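You operate a simulated robot arm through the tools that you are given. There is no shell and no other tool. Be economical: measure what you need, move in short steps, check, and stop when the job is done.

Carry out the task below with a simulated two-armed robot. There is one attempt and no reset: what you move stays moved.

## Task
Pick up the green-collar nozzle with one hand, pass it to the other hand and put it on the top shelf of the parts rack. Set down upright: green-collar nozzle.

The check looks at the end state, three seconds after you hand in, the way a careful person would. Anything else that was tipped, shoved, dropped, spilled or broken makes it a failure.

## Robot
Two 7-joint arms with two-finger parallel grippers on one trunk, on a base that drives. Base frame: it is fixed to the floor where the robot stands at the start and does not move with it; the origin is under the middle of the robot, x ahead of it, y to its left, z up. Units: m, degrees, N and s.
The left shoulder is at the start at [0.02, 0.17, 1.178], the right one opposite. With the tool pointing down near the work surface each hand reaches from about 0.1 to 0.3 m from the robot's upright axis, wherever it stands, measured 20 degrees to its own side. Places, roughly: top shelf of the parts rack [0.8, -0.3, 0.9]. Payload 3.8 kg a hand.
Tool frame (each hand has its own): the origin (TCP) lies between the finger pads and is the grasp point; the fingertips stand 0.03 m ahead of it; z points along the fingers, y is the line along which they close. The gripper opens to 0.11 m. The fingers are 0.02 m wide and 0.01 m thick; the gripper's body (0.048 by 0.112 m) begins 0.055 m behind the TCP.
Orientation is that of the tool frame in the base frame, as a unit quaternion [w, x, y, z]. With the fingers straight down and closing along the base's y, the tool's x points along the base's -x, its y along +y and its z along -z.

## Interface
- The arms move only by the tool servo_tool. It takes "left_rows", "right_rows" or both (then of equal length, played together; a hand with none holds still); each is a list of rows, each a list of 3 entries, a list of its own where there are three numbers: the turn, a rotation vector about the base's x, y, z in degrees, then the shift along the base's x, y, z in cm, then the opening, from 0 (shut) to 1 (fully open). In form: [[[wx, wy, wz], [tx, ty, tz], hand], ...]. A call has 1 to 10 rows; each row shifts and turns the commanded pose from where the row before left it. Rows are played at 5 a second. More than 0.05 m and 8.6 degrees between two rows, or a gripper value outside its range, and nothing of the call is played. A pose out of reach is approached as far as the arm can. The call stops where the force on the tool passes 40 N (or 10 N more than at its start, if that is more) or the arm is blocked; 0.2 s more then pass. The fingers move at their own pace (about 0.072 m/s each) and stop on an object; they squeeze with about 30 N. The grip force told is the motor's: it shows also when the fingers shut on nothing. Time passes only in rows, and 0.2 s behind the last, so rows that do not move let the fingers close. The reply holds the time, the measured pose of the TCP, the force on the tool along the base axes, the opening and the grip force, in the units named above and with some noise, with the torque about the TCP (base axes, N m) and any sound that the robot's microphone picked up, and new pictures: "pictures" is both (left out), scene, wrist or none (wrist: the cameras of the hands that moved).
- Cameras (640 x 400 px; columns grow to the right, rows downward): "scene" is now at [0.1149, -0.0226, 1.3248]; the picture's right is [-0.19, -0.98, 0.00], its down [-0.56, 0.11, -0.82] and it looks along [0.81, -0.15, -0.57] (base axes); focal length 258 px, centre (320, 200). "left" rides on the left gripper at [0.072, -0.017, -0.103] in its tool frame; the picture's right is [0.23, 0.97, 0.00], its down [-0.76, 0.18, -0.62] and it looks along [-0.61, 0.14, 0.78] (tool axes); focal length 222 px, centre (320, 200). "right" rides on the right gripper at [0.072, 0.017, -0.103] in its tool frame; the picture's right is [-0.23, 0.97, 0.00], its down [-0.76, -0.18, -0.62] and it looks along [-0.61, -0.14, 0.78] (tool axes); focal length 222 px, centre (320, 200).
- raise_lower(by): slides the trunk up (or, below 0, down) by that many m; the arms and the scene camera ride with it, the base frame stays. It gives what a move gives, with no picture.
- steer(legs): drives the robot by 1 to 6 legs, each [ahead, turn to the left] in m and degrees, along the robot's own axes; the way and the turn of a leg run together, so that a leg with both is an arc; at most 1.5 m and 180 degrees a leg. The arms and the cameras ride along, it lands a little off, and it stops where it bumps. It gives what a move gives, and a new picture of the scene camera.
- head_to(pan, tilt): turns the head with the scene camera to pan (to the left, within 80 degrees either way) and tilt (down, from -29 to 69), counted from straight ahead of the robot. It gives what a move gives, and a new picture of the scene camera.
- measure_at(camera, pixels): there is no depth. For up to 12 entries [column, row, z] of the newest picture of that camera ("zoom" is the newest enlarged one), the place [x, y] in the base frame at which the ray of that pixel passes the height z, good to about 0.002 m, but the place of the scene camera against the robot may be out by one fixed shift of up to 0.012 m in any direction. No time passes.
- inspect(camera, box): a new picture of the part [left, top, right, bottom] of that camera's present view, enlarged. No time passes.
- finish_job(): hands the job in; it is judged then, once.

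Work in short steps. Measure before you move; look again where a grasp or a placing could have gone wrong, and mend it. You have 80 turns and 260 pictures in all, those below and enlarged ones among them. Open the grippers and draw the arms clear of the work before you hand the job in, unless the task says otherwise.

The tools are called after "Request:" as a command line: name --argument value ..., lists and objects as JSON in quotes. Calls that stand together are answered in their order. servo_tool: Moves the arms, as the interface text tells. Its arguments: {"type":"object","properties":{"left_rows":{"type":"array","items":{"type":"array"}},"right_rows":{"type":"array","items":{"type":"array"}},"pictures":{"type":"string","enum":["both","scene","wrist","none"]}},"required":[]} The other tools are called the same way: raise_lower (by) slides the trunk up or down; steer (legs) drives the base; head_to (pan, tilt) turns the head that bears the scene camera; measure_at (camera, pixels) gives the place at which the rays of pixels pass given heights; inspect (camera, box) takes an enlarged picture of a part of a camera's view; finish_job () hands the job in.

At the start:

```text
t: 0.0
left_tool_pos: [0.4154, 0.0766, 1.1892]
left_ee_rot: [0.0, 0.0, 1.0, 0.001]
left_contact_force: [0.8, 0.4, -0.2]
left_torque: [0.0, -0.01, 0.02]
left_opening: 0.11
left_grip_force: 0.0
right_tool_pos: [0.5177, -0.2844, 1.1684]
right_ee_rot: [0.0, 0.0, 1.0, 0.0]
right_contact_force: [0.0, 0.0, 0.7]
right_torque: [0.01, 0.0, 0.07]
right_opening: 0.1102
right_grip_force: 0.1
trunk travel left (down, up): [-0.275, 0.295]
robot x, y, heading: [-0.0016, 0.003, -0.1]
head pan, tilt: [-10.7, 34.6]
```

scene: 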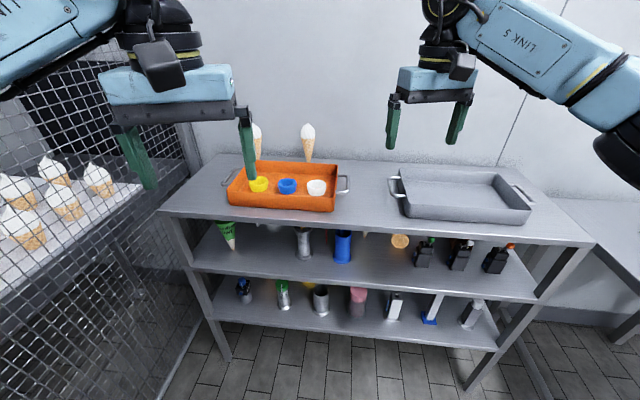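
right: 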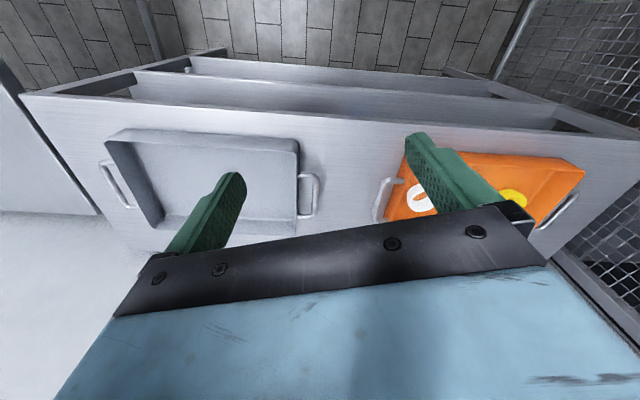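
left: 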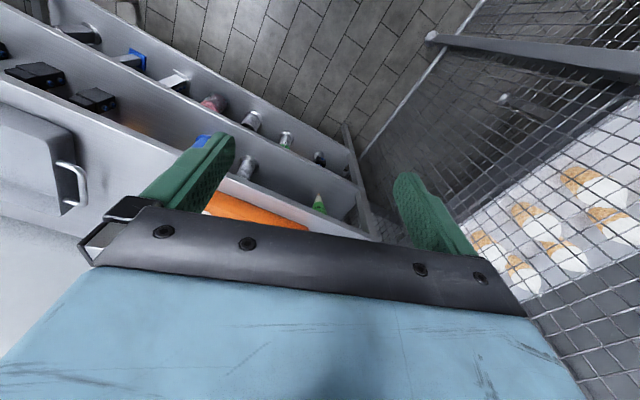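

The rack stands ahead with small objects on the middle shelf (rows 225-270) and the lower shelf (rows 280-320). I enlarge these parts to find the green-collar nozzle.

Request:
inspect --camera "scene" --box '[200, 210, 360, 310]'

Request:
inspect --camera "scene" --box '[360, 210, 520, 340]'

Request:
inspect --camera "scene" --box '[210, 120, 370, 220]'

```text
4.00 times, centred on (280, 260) of scene
```

zoom: 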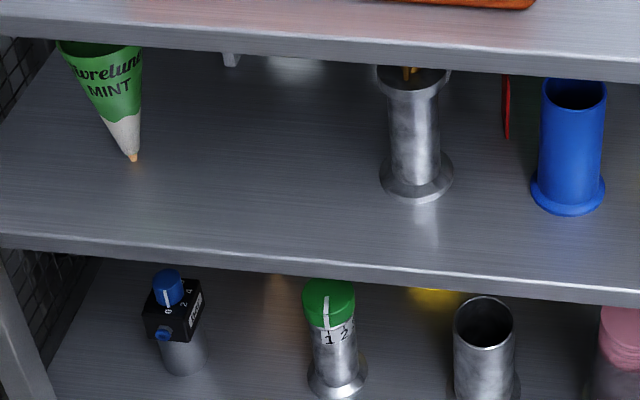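

```text
3.08 times, centred on (440, 275) of scene
```

zoom: 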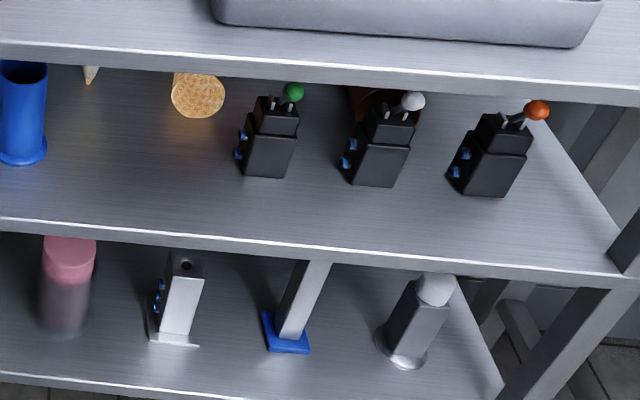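

```text
4.00 times, centred on (290, 170) of scene
```

zoom: 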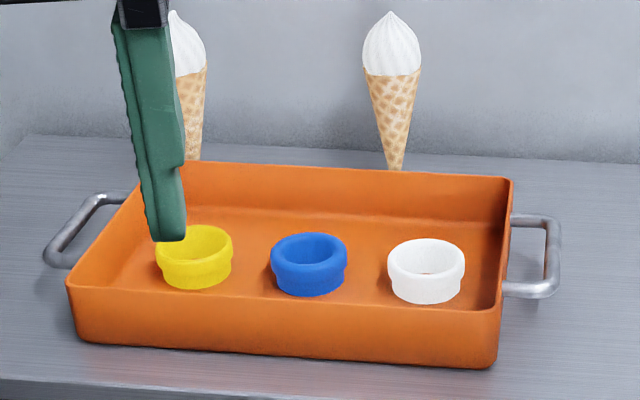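

No green-collar nozzle is among these for sure, so I turn the head to look at the rest of the room.

Request:
head_to --pan 60 --tilt 35

Request:
head_to --pan -70 --tilt 35

```text
t: 1.4
left_tool_pos: [0.4149, 0.0771, 1.1893]
left_ee_rot: [0.001, -0.001, 1.0, 0.0]
left_contact_force: [0.6, -0.1, 0.3]
left_torque: [0.01, 0.01, 0.0]
left_opening: 0.11
left_grip_force: 0.0
right_tool_pos: [0.5185, -0.2852, 1.1688]
right_ee_rot: [0.0, 0.0, 1.0, 0.0]
right_contact_force: [0.1, 0.6, -1.2]
right_torque: [-0.01, 0.01, -0.04]
right_opening: 0.1102
right_grip_force: 0.0
trunk travel left (down, up): [-0.275, 0.295]
robot x, y, heading: [0.0002, -0.0009, 0.2]
head pan, tilt: [60.0, 35.0]
```

scene: 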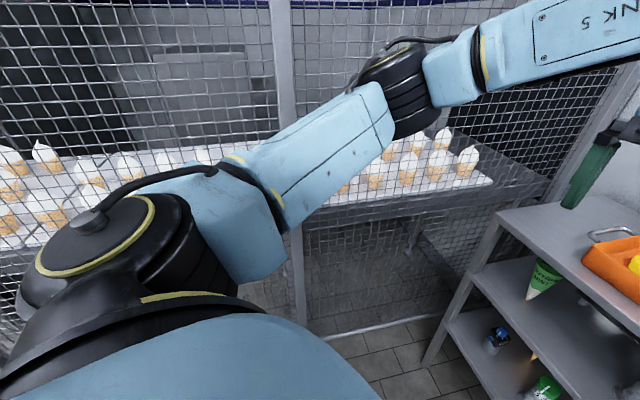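

```text
t: 3.5
left_tool_pos: [0.4157, 0.076, 1.1889]
left_ee_rot: [0.0, 0.001, 1.0, 0.0]
left_contact_force: [0.2, -0.4, 0.8]
left_torque: [0.03, 0.0, 0.01]
left_opening: 0.1101
left_grip_force: 0.0
right_tool_pos: [0.5176, -0.2845, 1.1674]
right_ee_rot: [0.0, 0.0, 1.0, 0.0]
right_contact_force: [0.5, -0.5, -0.3]
right_torque: [0.03, 0.0, -0.01]
right_opening: 0.1101
right_grip_force: 0.1
trunk travel left (down, up): [-0.275, 0.295]
robot x, y, heading: [-0.0027, 0.0025, 0.1]
head pan, tilt: [-70.0, 35.0]
```

scene: 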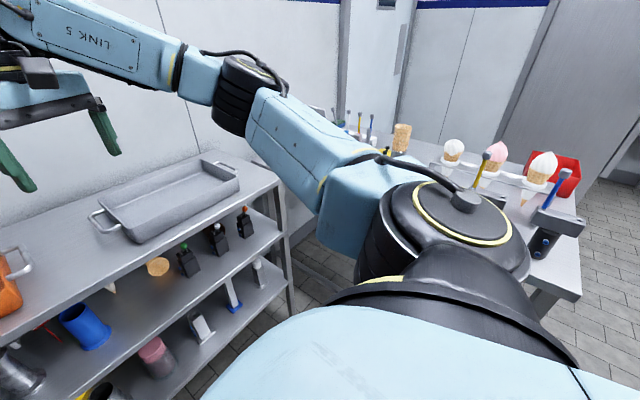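

A bench stands at the robot's right rear, with things on it at columns 330-580, rows 100-290. I enlarge it.

Request:
inspect --camera "scene" --box '[320, 80, 600, 260]'

Request:
head_to --pan -80 --tilt 20

```text
2.22 times, centred on (460, 170) of scene
```

zoom: 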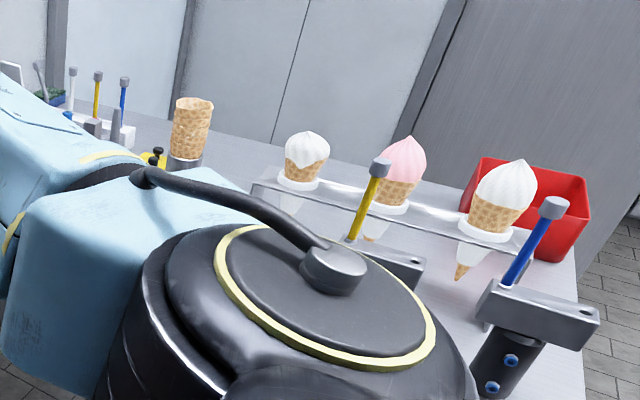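

```text
t: 4.3
left_tool_pos: [0.414, 0.0768, 1.1886]
left_ee_rot: [0.0, 0.0, 1.0, 0.0]
left_contact_force: [0.7, 1.1, -0.3]
left_torque: [-0.01, 0.0, 0.0]
left_opening: 0.11
left_grip_force: 0.0
right_tool_pos: [0.519, -0.2843, 1.1685]
right_ee_rot: [0.001, 0.0, 1.0, 0.0]
right_contact_force: [-0.3, -0.8, 1.0]
right_torque: [0.01, 0.05, 0.03]
right_opening: 0.1102
right_grip_force: 0.0
trunk travel left (down, up): [-0.275, 0.295]
robot x, y, heading: [-0.0012, 0.0051, -0.1]
head pan, tilt: [-80.0, 20.0]
```

scene: 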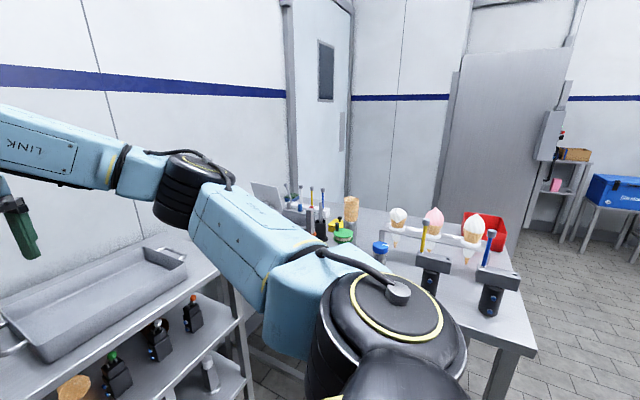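

Request:
inspect --camera "scene" --box '[240, 160, 400, 260]'

Request:
inspect --camera "scene" --box '[360, 190, 540, 340]'

```text
4.00 times, centred on (320, 210) of scene
```

zoom: 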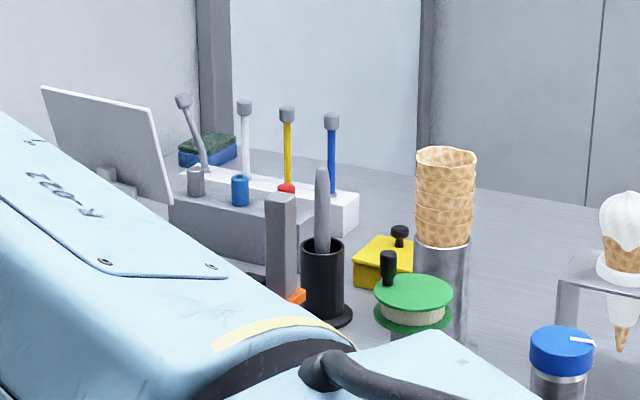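

```text
2.67 times, centred on (450, 265) of scene
```

zoom: 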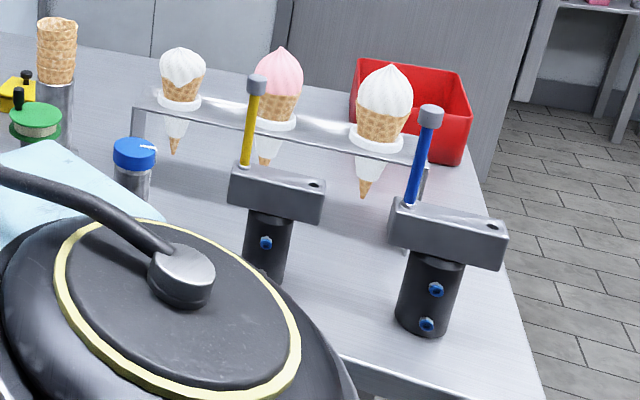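

The bench to the right holds a green lidded thing (343, 236), and more is hidden behind the arm. I measure the bench before turning toward it.

Request:
measure_at --camera "scene" --pixels '[[536, 346, 0.85], [495, 345, 0.85], [510, 250, 0.85], [342, 243, 0.85], [380, 262, 0.85], [488, 315, 0.85], [302, 205, 0.95], [265, 195, 1.0], [351, 222, 0.85]]'

```text
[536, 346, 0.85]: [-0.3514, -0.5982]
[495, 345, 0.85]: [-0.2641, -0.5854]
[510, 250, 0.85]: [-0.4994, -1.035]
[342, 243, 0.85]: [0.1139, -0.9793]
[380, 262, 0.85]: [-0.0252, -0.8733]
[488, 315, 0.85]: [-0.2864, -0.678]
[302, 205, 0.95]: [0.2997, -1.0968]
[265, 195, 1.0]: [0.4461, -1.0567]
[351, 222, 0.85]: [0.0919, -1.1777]
```

The bench's front edge is near y = -0.58 and its top near z 0.85, with the hands 0.3 m above it. I turn the robot right 60 degrees in place for a look past the arm.

Request:
steer --legs '[[0, -60]]'

Request:
head_to --pan -20 --tilt 35

```text
t: 7.3
left_tool_pos: [0.272, -0.3214, 1.1902]
left_ee_rot: [0.0, 0.501, 0.866, -0.001]
left_contact_force: [0.4, 0.3, -0.1]
left_torque: [0.01, -0.04, 0.02]
left_opening: 0.1103
left_grip_force: 0.0
right_tool_pos: [0.0107, -0.5905, 1.1677]
right_ee_rot: [-0.001, 0.501, 0.865, 0.0]
right_contact_force: [0.4, 0.8, 0.1]
right_torque: [-0.01, -0.03, 0.02]
right_opening: 0.11
right_grip_force: 0.1
trunk travel left (down, up): [-0.275, 0.295]
robot x, y, heading: [0.004, 0.0026, -60.2]
head pan, tilt: [-80.0, 20.0]
```

scene: 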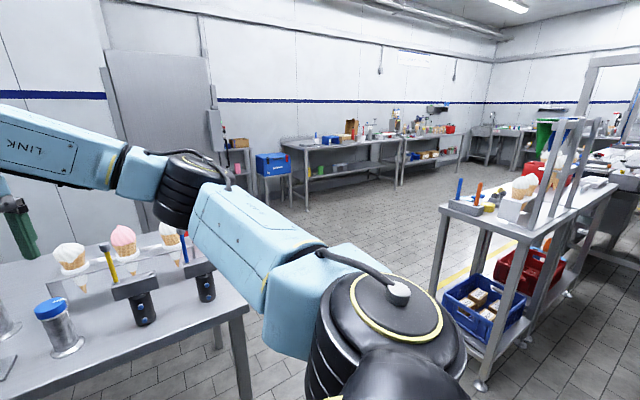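

```text
t: 8.7
left_tool_pos: [0.2718, -0.321, 1.189]
left_ee_rot: [0.0, 0.501, 0.865, 0.0]
left_contact_force: [-0.4, -0.1, 0.2]
left_torque: [0.0, 0.03, -0.02]
left_opening: 0.1098
left_grip_force: 0.1
right_tool_pos: [0.0119, -0.5915, 1.1695]
right_ee_rot: [0.0, 0.502, 0.865, 0.0]
right_contact_force: [1.3, 1.0, -1.2]
right_torque: [-0.01, 0.01, 0.01]
right_opening: 0.1098
right_grip_force: 0.1
trunk travel left (down, up): [-0.275, 0.295]
robot x, y, heading: [0.0031, -0.0027, -60.0]
head pan, tilt: [-20.0, 35.0]
```

scene: 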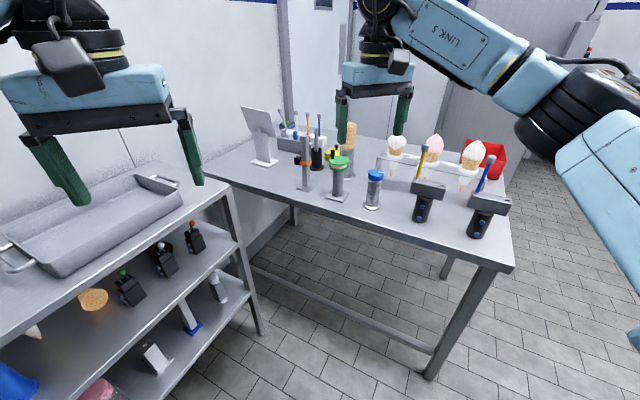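

Now the bench is in view; I enlarge the cluster around (320, 160).

Request:
inspect --camera "scene" --box '[270, 100, 398, 220]'

Request:
inspect --camera "scene" --box '[370, 110, 530, 250]'

```text
3.33 times, centred on (334, 160) of scene
```

zoom: 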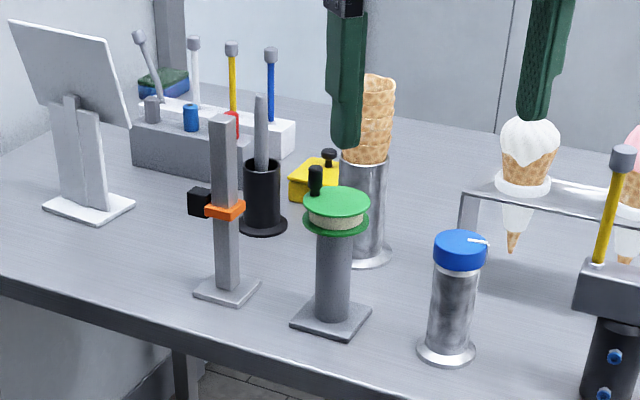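

```text
2.86 times, centred on (450, 180) of scene
```

zoom: 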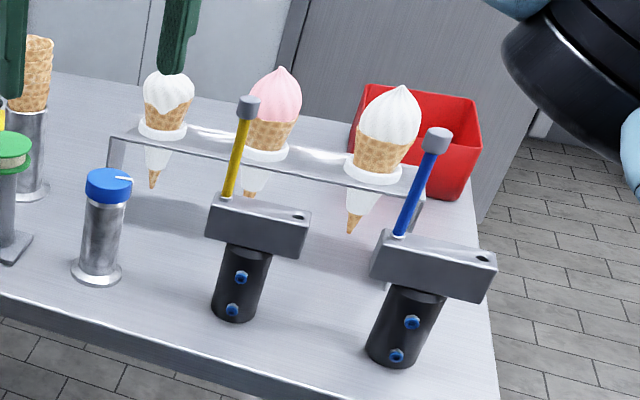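

No nozzle is plain here. I look at the other benches to the right by turning the head.

Request:
head_to --pan -80 --tilt 20

Request:
inspect --camera "scene" --box '[430, 110, 640, 240]'

Request:
inspect --camera "scene" --box '[220, 90, 420, 210]'

Request:
inspect --camera "scene" --box '[370, 90, 500, 180]'

```text
t: 9.9
left_tool_pos: [0.2729, -0.3212, 1.1886]
left_ee_rot: [-0.001, 0.501, 0.865, 0.0]
left_contact_force: [1.0, 0.2, 0.1]
left_torque: [0.01, 0.01, -0.01]
left_opening: 0.1103
left_grip_force: 0.1
right_tool_pos: [0.0115, -0.5906, 1.1683]
right_ee_rot: [-0.001, 0.502, 0.865, 0.0]
right_contact_force: [-1.0, -0.1, 0.2]
right_torque: [0.0, 0.0, 0.02]
right_opening: 0.1103
right_grip_force: 0.1
trunk travel left (down, up): [-0.275, 0.295]
robot x, y, heading: [0.0003, -0.0033, -60.2]
head pan, tilt: [-80.0, 20.0]
```

scene: 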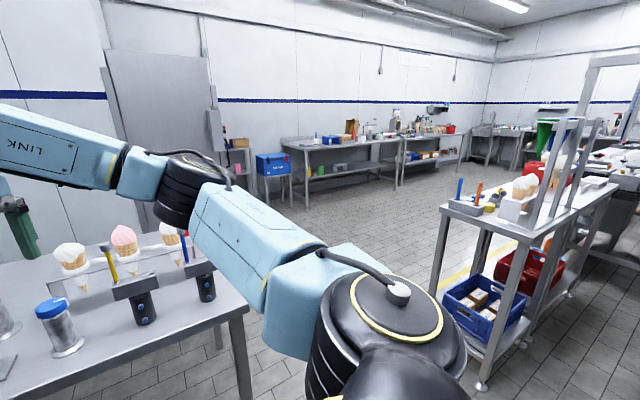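

```text
3.05 times, centred on (535, 175) of scene
```

zoom: 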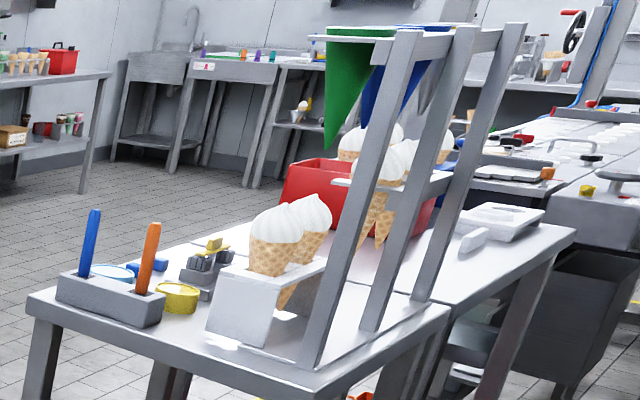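

```text
3.20 times, centred on (320, 150) of scene
```

zoom: 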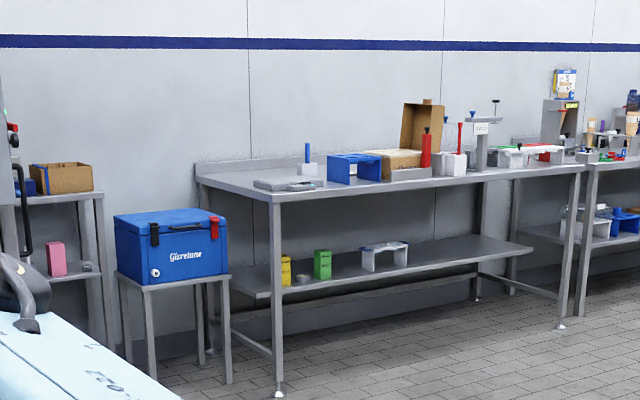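

```text
4.44 times, centred on (435, 135) of scene
```

zoom: 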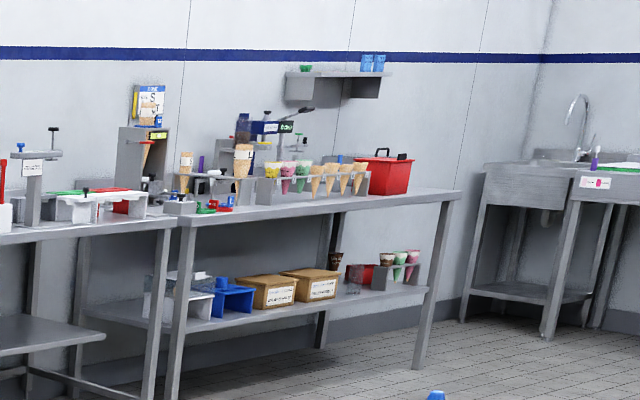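

The nozzle isn't clear on these either; I turn further to see the side behind the start pose.

Request:
steer --legs '[[0, -90]]'

Request:
head_to --pan -30 --tilt 25

Request:
head_to --pan 20 --tilt 25

```text
t: 14.3
left_tool_pos: [-0.3348, -0.2564, 1.1887]
left_ee_rot: [0.0, 0.972, 0.234, 0.001]
left_contact_force: [0.3, 0.7, -0.1]
left_torque: [0.01, -0.01, -0.01]
left_opening: 0.1101
left_grip_force: 0.1
right_tool_pos: [-0.5906, 0.0175, 1.168]
right_ee_rot: [0.0, 0.972, 0.234, 0.0]
right_contact_force: [-0.1, 0.1, 0.2]
right_torque: [-0.01, -0.01, 0.0]
right_opening: 0.1099
right_grip_force: 0.2
trunk travel left (down, up): [-0.275, 0.295]
robot x, y, heading: [-0.0025, 0.001, -152.9]
head pan, tilt: [-80.0, 20.0]
```

scene: 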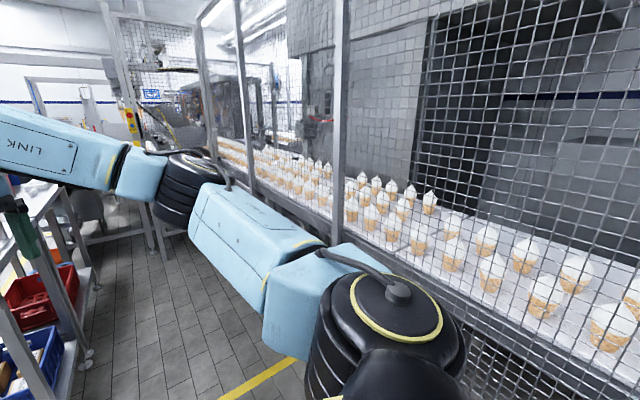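

```text
t: 15.5
left_tool_pos: [-0.3342, -0.257, 1.1901]
left_ee_rot: [0.0, 0.972, 0.235, 0.0]
left_contact_force: [-0.7, -0.3, 0.4]
left_torque: [0.01, -0.03, -0.01]
left_opening: 0.1103
left_grip_force: 0.1
right_tool_pos: [-0.5923, 0.018, 1.1691]
right_ee_rot: [0.0, 0.972, 0.234, 0.0]
right_contact_force: [0.3, -0.3, -0.6]
right_torque: [-0.01, -0.03, 0.0]
right_opening: 0.11
right_grip_force: 0.0
trunk travel left (down, up): [-0.275, 0.295]
robot x, y, heading: [-0.0025, 0.0005, -152.8]
head pan, tilt: [-30.0, 25.0]
```

scene: 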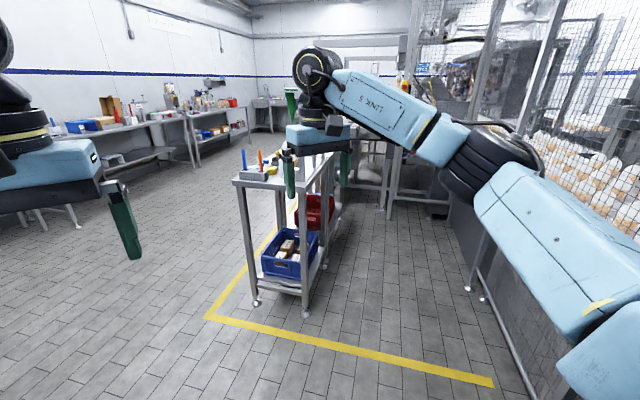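

```text
t: 16.6
left_tool_pos: [-0.3355, -0.2572, 1.1903]
left_ee_rot: [0.0, 0.972, 0.235, 0.0]
left_contact_force: [-0.6, -0.4, 0.4]
left_torque: [0.01, 0.0, -0.01]
left_opening: 0.1099
left_grip_force: 0.0
right_tool_pos: [-0.5901, 0.0168, 1.1691]
right_ee_rot: [0.0, 0.972, 0.234, 0.0]
right_contact_force: [-0.5, 0.0, -0.2]
right_torque: [0.0, 0.03, 0.03]
right_opening: 0.1102
right_grip_force: 0.0
trunk travel left (down, up): [-0.275, 0.295]
robot x, y, heading: [-0.0025, 0.0027, -153.3]
head pan, tilt: [20.0, 25.0]
```

scene: 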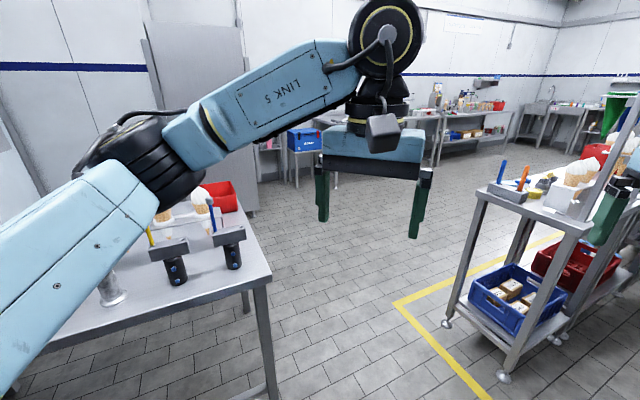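

The yellow floor line bounds the robot's cell: rack, bench, maybe cart. I turn back to face the bench squarely and examine its objects closely.

Request:
steer --legs '[[0, 65]]'

Request:
head_to --pan 8 --tilt 40

Request:
inspect --camera "scene" --box '[160, 60, 400, 210]'

Request:
inspect --camera "left" --box '[0, 0, 640, 400]'

Request:
inspect --camera "right" --box '[0, 0, 640, 400]'

```text
t: 19.9
left_tool_pos: [0.0885, -0.4113, 1.1897]
left_ee_rot: [0.0, 0.696, 0.718, 0.0]
left_contact_force: [-0.1, -0.6, -0.3]
left_torque: [0.05, -0.01, 0.02]
left_opening: 0.1099
left_grip_force: 0.1
right_tool_pos: [-0.2689, -0.5273, 1.1686]
right_ee_rot: [0.0, 0.696, 0.718, 0.0]
right_contact_force: [0.9, 0.8, -0.3]
right_torque: [0.02, 0.02, 0.02]
right_opening: 0.1099
right_grip_force: 0.1
trunk travel left (down, up): [-0.275, 0.295]
robot x, y, heading: [0.005, -0.0017, -88.0]
head pan, tilt: [20.0, 25.0]
```

scene: 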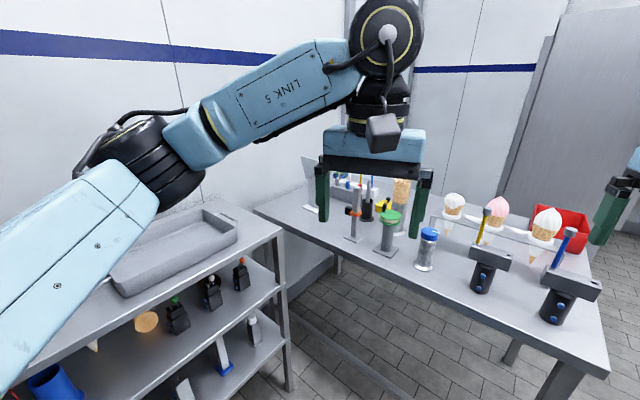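

```text
t: 20.6
left_tool_pos: [0.0883, -0.4127, 1.1895]
left_ee_rot: [0.0, 0.697, 0.717, 0.0]
left_contact_force: [0.9, 1.3, 0.0]
left_torque: [-0.03, -0.01, 0.0]
left_opening: 0.11
left_grip_force: 0.0
right_tool_pos: [-0.2688, -0.5264, 1.168]
right_ee_rot: [0.001, 0.697, 0.717, 0.0]
right_contact_force: [0.5, -0.2, -0.7]
right_torque: [0.01, -0.03, -0.01]
right_opening: 0.1099
right_grip_force: 0.0
trunk travel left (down, up): [-0.275, 0.295]
robot x, y, heading: [-0.0039, -0.0006, -88.3]
head pan, tilt: [8.0, 40.0]
```

scene: 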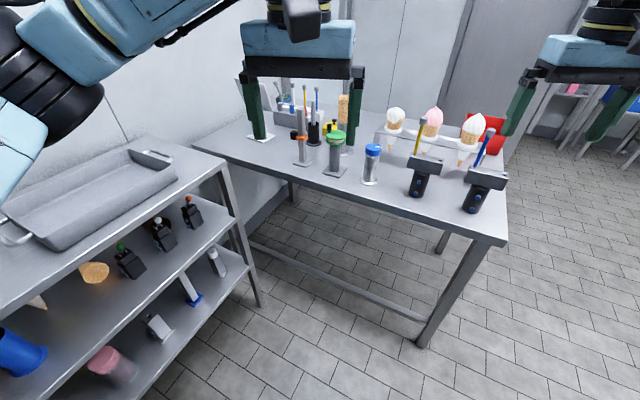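

```text
2.67 times, centred on (280, 135) of scene
```

zoom: 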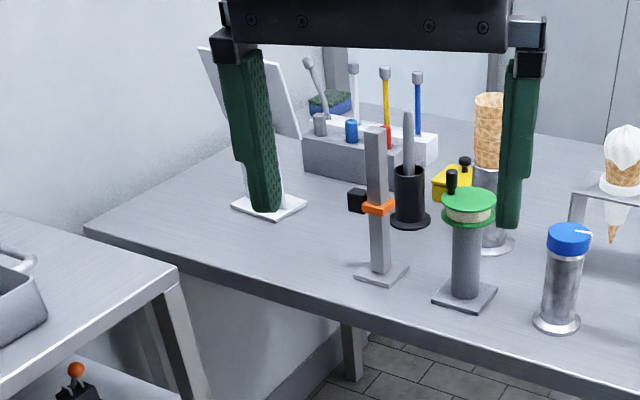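

```text
1.00 times, centred on (320, 200) of left (not enlarged: the box is as wide or as high as the picture)
```

zoom: 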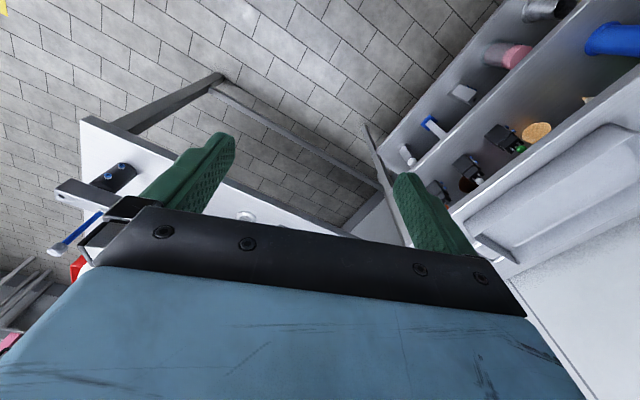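

```text
1.00 times, centred on (320, 200) of right (not enlarged: the box is as wide or as high as the picture)
```

zoom: 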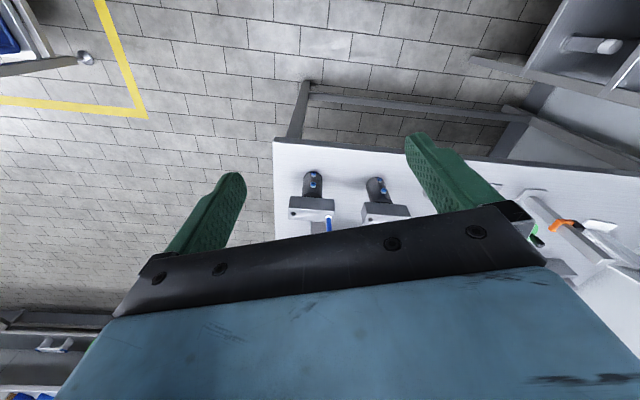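

Behind the orange-collared post stands a grey block with small coloured cylinders (grey, blue, red), which may be nozzles. I zoom there.

Request:
inspect --camera "scene" --box '[264, 80, 344, 130]'

Request:
inspect --camera "scene" --box '[280, 120, 360, 185]'

Request:
inspect --camera "scene" --box '[60, 190, 240, 390]'

```text
8.00 times, centred on (304, 105) of scene
```

zoom: 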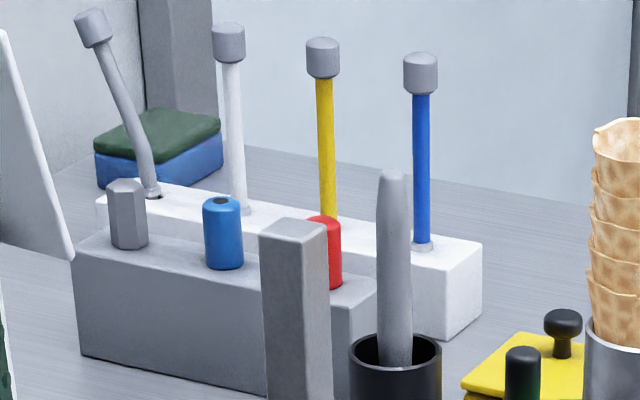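

```text
6.15 times, centred on (320, 152) of scene
```

zoom: 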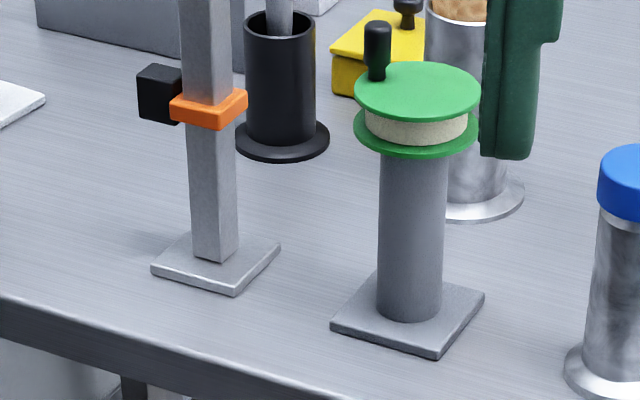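

```text
2.00 times, centred on (150, 290) of scene
```

zoom: 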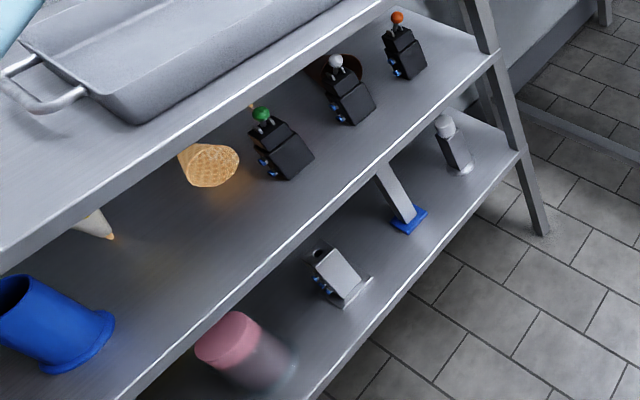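

Still not found; the red bin (490,130) and things behind the grippers are hidden. I raise the trunk and look from higher.

Request:
raise_lower --by 0.29

Request:
head_to --pan -10 --tilt 42

Request:
inspect --camera "scene" --box '[300, 60, 620, 260]'

Request:
head_to --pan 40 --tilt 42

```text
t: 23.6
left_tool_pos: [0.088, -0.4134, 1.4794]
left_ee_rot: [-0.001, 0.697, 0.717, -0.001]
left_contact_force: [0.1, 1.1, 0.2]
left_torque: [-0.01, -0.01, -0.03]
left_opening: 0.1101
left_grip_force: 0.1
right_tool_pos: [-0.2692, -0.5258, 1.4587]
right_ee_rot: [0.0, 0.696, 0.718, 0.0]
right_contact_force: [-0.7, 0.2, -0.1]
right_torque: [0.01, 0.0, 0.0]
right_opening: 0.1099
right_grip_force: 0.2
trunk travel left (down, up): [-0.565, 0.005]
robot x, y, heading: [0.0005, 0.0027, -88.3]
head pan, tilt: [8.0, 40.0]
```

```text
t: 24.4
left_tool_pos: [0.0902, -0.4124, 1.4799]
left_ee_rot: [-0.001, 0.696, 0.718, 0.0]
left_contact_force: [-0.2, 0.4, 0.0]
left_torque: [-0.01, 0.0, 0.01]
left_opening: 0.11
left_grip_force: 0.0
right_tool_pos: [-0.2687, -0.5246, 1.4589]
right_ee_rot: [0.0, 0.697, 0.718, 0.0]
right_contact_force: [-0.3, 0.5, 0.4]
right_torque: [-0.01, 0.0, -0.03]
right_opening: 0.1098
right_grip_force: 0.0
trunk travel left (down, up): [-0.565, 0.005]
robot x, y, heading: [0.0018, 0.0028, -88.1]
head pan, tilt: [-10.0, 42.0]
```

scene: 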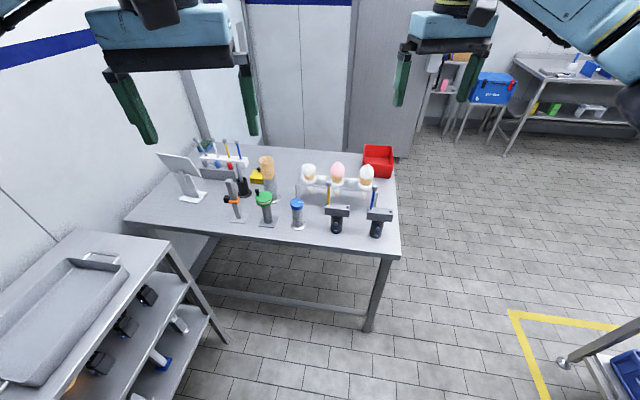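

```text
2.00 times, centred on (460, 160) of scene
```

zoom: 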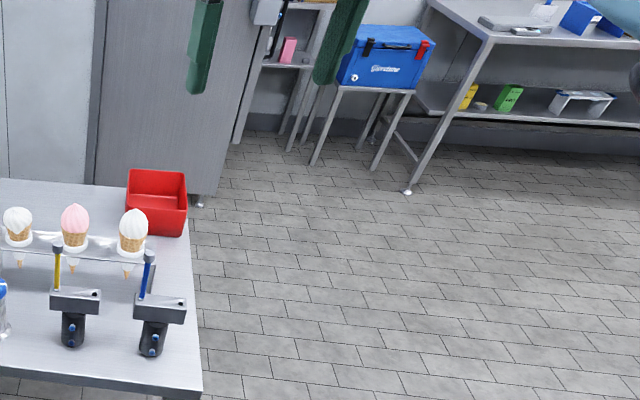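

```text
t: 25.6
left_tool_pos: [0.0896, -0.4133, 1.4786]
left_ee_rot: [0.001, 0.696, 0.718, 0.0]
left_contact_force: [0.3, -0.2, 0.0]
left_torque: [0.01, 0.01, 0.03]
left_opening: 0.11
left_grip_force: 0.0
right_tool_pos: [-0.2699, -0.5265, 1.4585]
right_ee_rot: [0.0, 0.696, 0.718, 0.0]
right_contact_force: [0.1, 0.3, -0.4]
right_torque: [0.01, 0.04, 0.02]
right_opening: 0.1101
right_grip_force: 0.0
trunk travel left (down, up): [-0.565, 0.005]
robot x, y, heading: [0.0004, 0.0015, -88.0]
head pan, tilt: [40.0, 42.0]
```

scene: 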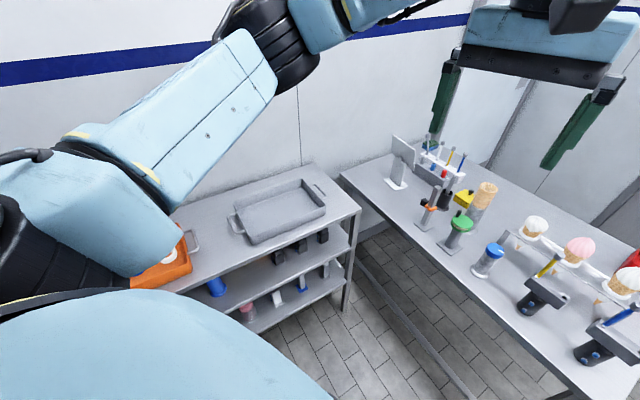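

The grey tray is empty and the bin shows nothing. Now I turn to the rack, back off and lower the trunk to look inside the shelves.

Request:
steer --legs '[[0, 76], [-0.3, 0]]'

Request:
raise_lower --by -0.5

Request:
head_to --pan 0 --tilt 25

```text
t: 30.9
left_tool_pos: [0.1241, 0.0541, 1.4797]
left_ee_rot: [0.0, 0.096, 0.995, 0.0]
left_contact_force: [0.5, -0.4, 0.2]
left_torque: [0.0, 0.01, 0.0]
left_opening: 0.11
left_grip_force: 0.1
right_tool_pos: [0.1577, -0.3194, 1.4575]
right_ee_rot: [0.0, 0.096, 0.995, 0.0]
right_contact_force: [1.3, -0.4, 1.2]
right_torque: [-0.05, 0.0, 0.0]
right_opening: 0.1099
right_grip_force: 0.2
trunk travel left (down, up): [-0.565, 0.005]
robot x, y, heading: [-0.2981, 0.0556, -11.1]
head pan, tilt: [40.0, 42.0]
```

scene: 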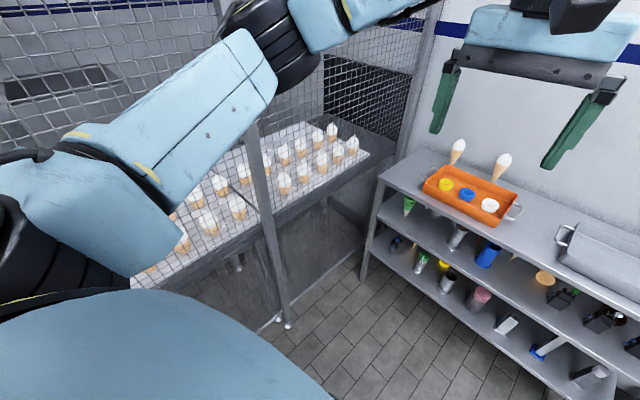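

```text
refused: -0.5 is not a number from -0.4 to 0.4
```

```text
t: 32.0
left_tool_pos: [0.123, 0.0541, 1.479]
left_ee_rot: [0.0, 0.096, 0.995, 0.0]
left_contact_force: [-0.4, -0.9, -0.7]
left_torque: [0.01, -0.02, -0.01]
left_opening: 0.11
left_grip_force: 0.2
right_tool_pos: [0.1556, -0.3204, 1.4587]
right_ee_rot: [0.0, 0.096, 0.995, 0.0]
right_contact_force: [-0.2, 0.7, -0.1]
right_torque: [0.01, 0.05, 0.0]
right_opening: 0.1098
right_grip_force: 0.1
trunk travel left (down, up): [-0.565, 0.005]
robot x, y, heading: [-0.3019, 0.0588, -11.1]
head pan, tilt: [0.0, 25.0]
```

scene: 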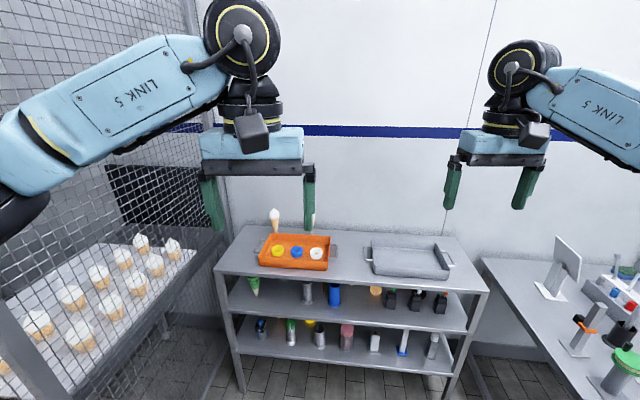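

I lower the trunk so the camera looks into the shelves more levelly; the hands (x ≤ 0.16) stay clear of rack and bench.

Request:
raise_lower --by -0.4

Request:
raise_lower --by -0.16

Request:
head_to --pan 5 --tilt 25

Request:
inspect --camera "scene" --box '[200, 160, 420, 300]'

Request:
inspect --camera "scene" --box '[200, 240, 420, 380]'

Request:
inspect --camera "scene" --box '[380, 200, 600, 340]'

```text
t: 35.9
left_tool_pos: [0.1245, 0.0538, 1.0788]
left_ee_rot: [0.0, 0.095, 0.996, 0.0]
left_contact_force: [0.3, -1.0, 0.1]
left_torque: [-0.05, -0.02, 0.02]
left_opening: 0.1099
left_grip_force: 0.0
right_tool_pos: [0.157, -0.3196, 1.0578]
right_ee_rot: [0.001, 0.096, 0.995, 0.0]
right_contact_force: [0.2, -0.4, 0.4]
right_torque: [0.01, 0.0, 0.01]
right_opening: 0.1101
right_grip_force: 0.1
trunk travel left (down, up): [-0.165, 0.405]
robot x, y, heading: [-0.2996, 0.0549, -11.0]
head pan, tilt: [0.0, 25.0]
```

```text
t: 37.7
left_tool_pos: [0.1229, 0.0531, 0.9197]
left_ee_rot: [0.0, 0.095, 0.995, 0.0]
left_contact_force: [-0.1, -0.1, 0.4]
left_torque: [0.0, 0.01, 0.03]
left_opening: 0.1099
left_grip_force: 0.1
right_tool_pos: [0.156, -0.3192, 0.8985]
right_ee_rot: [0.0, 0.096, 0.995, 0.001]
right_contact_force: [-0.2, 0.6, 0.4]
right_torque: [0.01, 0.01, -0.03]
right_opening: 0.1098
right_grip_force: 0.0
trunk travel left (down, up): [-0.005, 0.565]
robot x, y, heading: [-0.3008, 0.0605, -10.9]
head pan, tilt: [0.0, 25.0]
```

```text
t: 38.3
left_tool_pos: [0.1227, 0.0546, 0.9195]
left_ee_rot: [-0.001, 0.095, 0.995, 0.0]
left_contact_force: [0.4, 0.1, 0.2]
left_torque: [-0.01, 0.0, 0.01]
left_opening: 0.1102
left_grip_force: 0.0
right_tool_pos: [0.1556, -0.3207, 0.8989]
right_ee_rot: [0.0, 0.096, 0.995, 0.0]
right_contact_force: [-0.1, -0.1, -0.5]
right_torque: [-0.01, 0.01, 0.03]
right_opening: 0.1101
right_grip_force: 0.0
trunk travel left (down, up): [-0.005, 0.565]
robot x, y, heading: [-0.2959, 0.0545, -11.0]
head pan, tilt: [5.0, 25.0]
```

scene: 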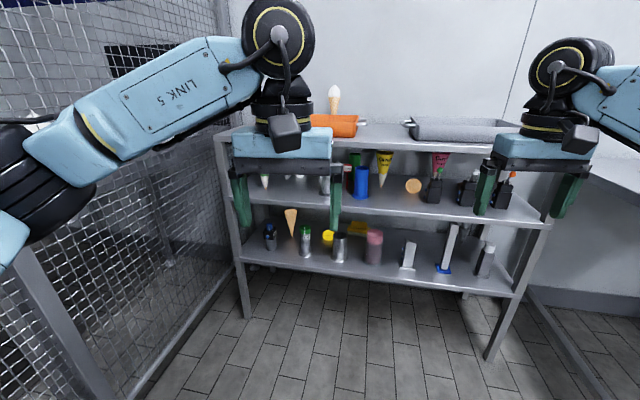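

```text
2.86 times, centred on (310, 230) of scene
```

zoom: 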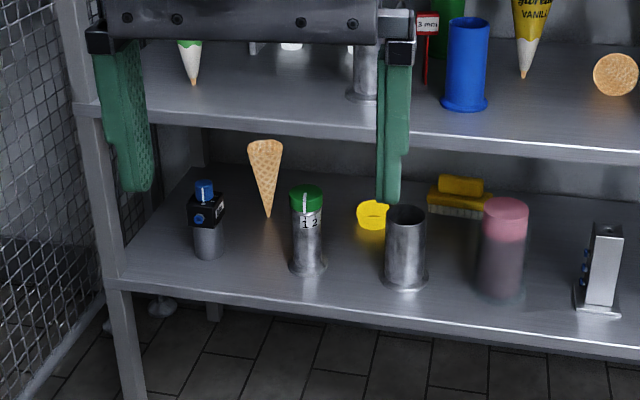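

```text
2.86 times, centred on (310, 310) of scene
```

zoom: 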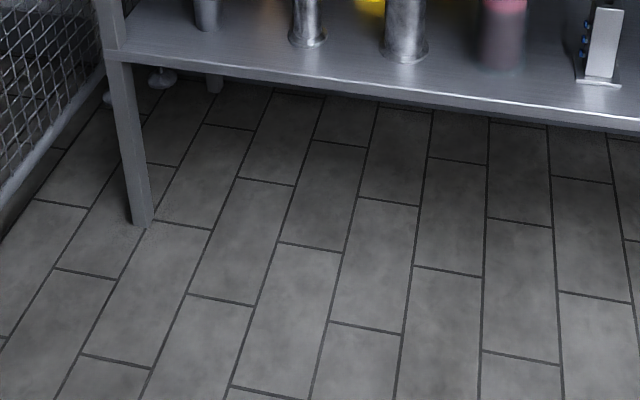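

```text
2.86 times, centred on (490, 270) of scene
```

zoom: 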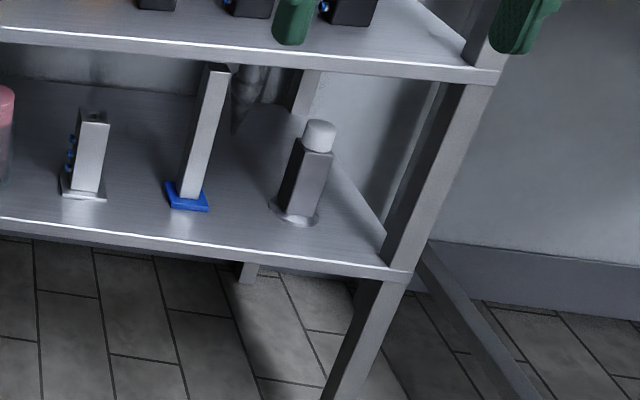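

On the middle shelf there's a red tag "3 mm" and something green behind the blue tube (355,158). I zoom in there.

Request:
inspect --camera "scene" --box '[330, 140, 430, 205]'

Request:
inspect --camera "scene" --box '[420, 140, 530, 210]'

Request:
steer --legs '[[0, -14]]'

Request:
head_to --pan 25 --tilt 20

Request:
inspect --camera "scene" --box '[200, 150, 360, 250]'

```text
6.15 times, centred on (380, 172) of scene
```

zoom: 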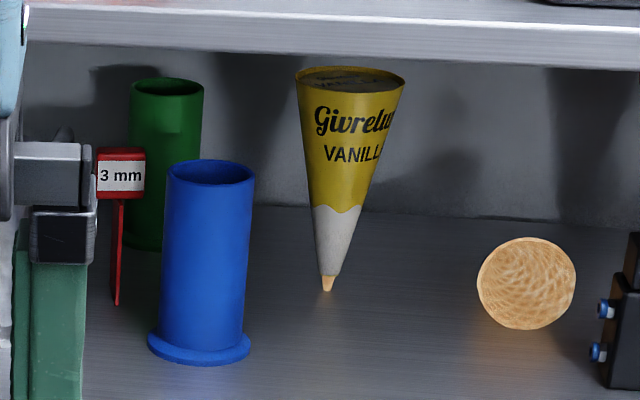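

```text
5.71 times, centred on (475, 175) of scene
```

zoom: 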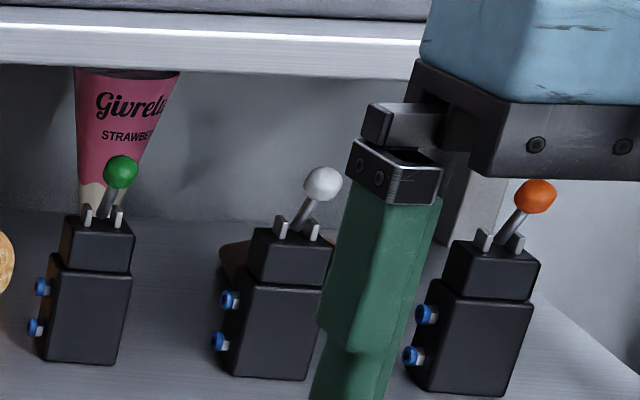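

```text
t: 39.6
left_tool_pos: [0.1103, -0.0496, 0.9192]
left_ee_rot: [0.0, 0.217, 0.976, -0.001]
left_contact_force: [0.1, -0.4, 0.8]
left_torque: [0.01, -0.05, -0.03]
left_opening: 0.11
left_grip_force: 0.0
right_tool_pos: [0.0501, -0.4207, 0.8981]
right_ee_rot: [0.0, 0.218, 0.976, 0.0]
right_contact_force: [-0.5, 0.1, -0.3]
right_torque: [0.01, -0.04, -0.02]
right_opening: 0.1101
right_grip_force: 0.1
trunk travel left (down, up): [-0.005, 0.565]
robot x, y, heading: [-0.2986, 0.0591, -25.1]
head pan, tilt: [5.0, 25.0]
```

scene: 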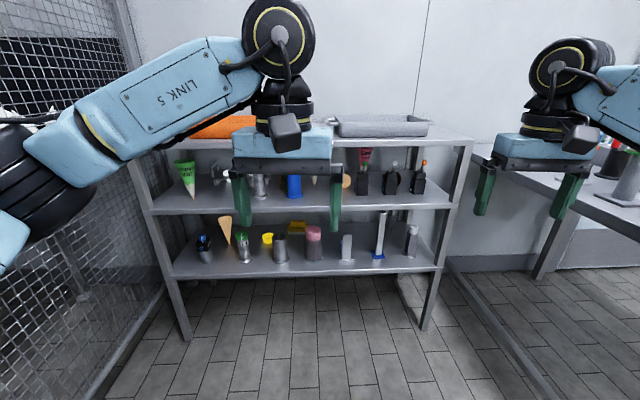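

```text
t: 40.4
left_tool_pos: [0.1108, -0.0493, 0.9192]
left_ee_rot: [0.0, 0.218, 0.976, 0.0]
left_contact_force: [-0.8, -0.1, 0.4]
left_torque: [0.0, -0.01, -0.05]
left_opening: 0.1103
left_grip_force: 0.2
right_tool_pos: [0.0503, -0.4201, 0.898]
right_ee_rot: [-0.001, 0.218, 0.976, 0.0]
right_contact_force: [-1.3, -0.8, 0.2]
right_torque: [-0.01, -0.01, 0.0]
right_opening: 0.1097
right_grip_force: 0.1
trunk travel left (down, up): [-0.005, 0.565]
robot x, y, heading: [-0.2975, 0.0582, -25.2]
head pan, tilt: [25.0, 20.0]
```

scene: 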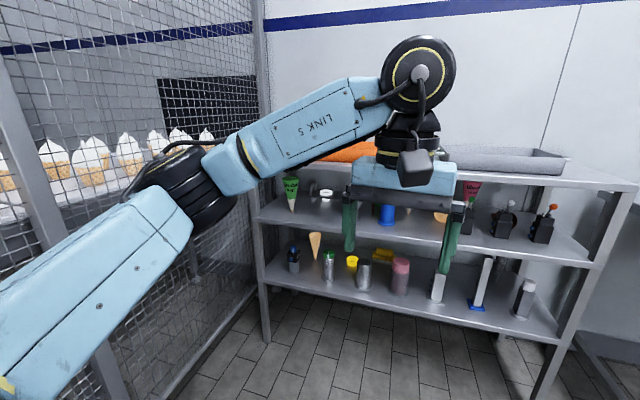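

```text
4.00 times, centred on (280, 200) of scene
```

zoom: 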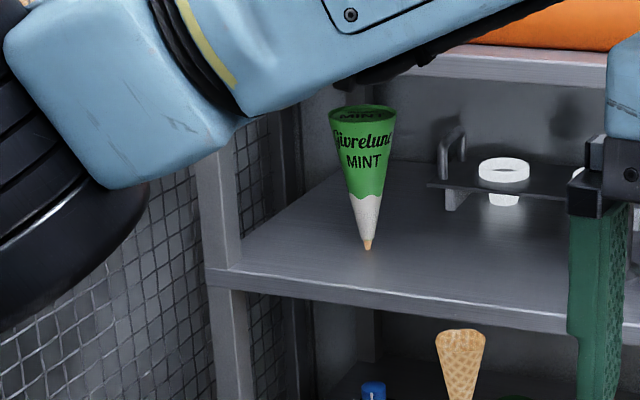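

The best match is the flanged steel nozzle with the green turning collar ("1 2") on the lower shelf at (329,265). I zoom on it and measure the shelf's height by comparing against the leg foot at the floor.

Request:
inspect --camera "scene" --box '[280, 235, 376, 295]'

Request:
measure_at --camera "scene" --pixels '[[266, 343, 0.0], [262, 286, 0.3], [262, 286, 0.35], [262, 286, 0.4], [258, 220, 0.6], [258, 220, 0.65], [328, 284, 0.3], [328, 284, 0.35], [328, 284, 0.4], [560, 342, 0.3], [560, 342, 0.35], [560, 342, 0.4]]'

```text
6.67 times, centred on (328, 265) of scene
```

zoom: 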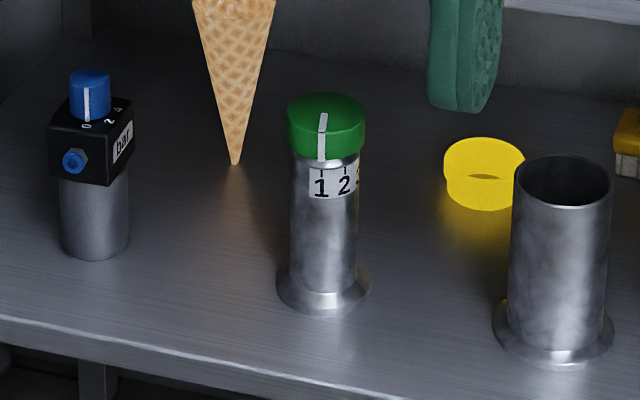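

```text
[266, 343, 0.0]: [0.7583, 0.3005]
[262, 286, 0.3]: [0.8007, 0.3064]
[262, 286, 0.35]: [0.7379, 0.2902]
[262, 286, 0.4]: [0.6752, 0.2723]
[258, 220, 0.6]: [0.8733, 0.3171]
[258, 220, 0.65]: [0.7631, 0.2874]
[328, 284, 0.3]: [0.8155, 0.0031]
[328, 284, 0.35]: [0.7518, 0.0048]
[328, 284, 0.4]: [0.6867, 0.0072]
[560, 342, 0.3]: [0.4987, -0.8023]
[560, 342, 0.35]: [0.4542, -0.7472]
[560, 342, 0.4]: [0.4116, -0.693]
```

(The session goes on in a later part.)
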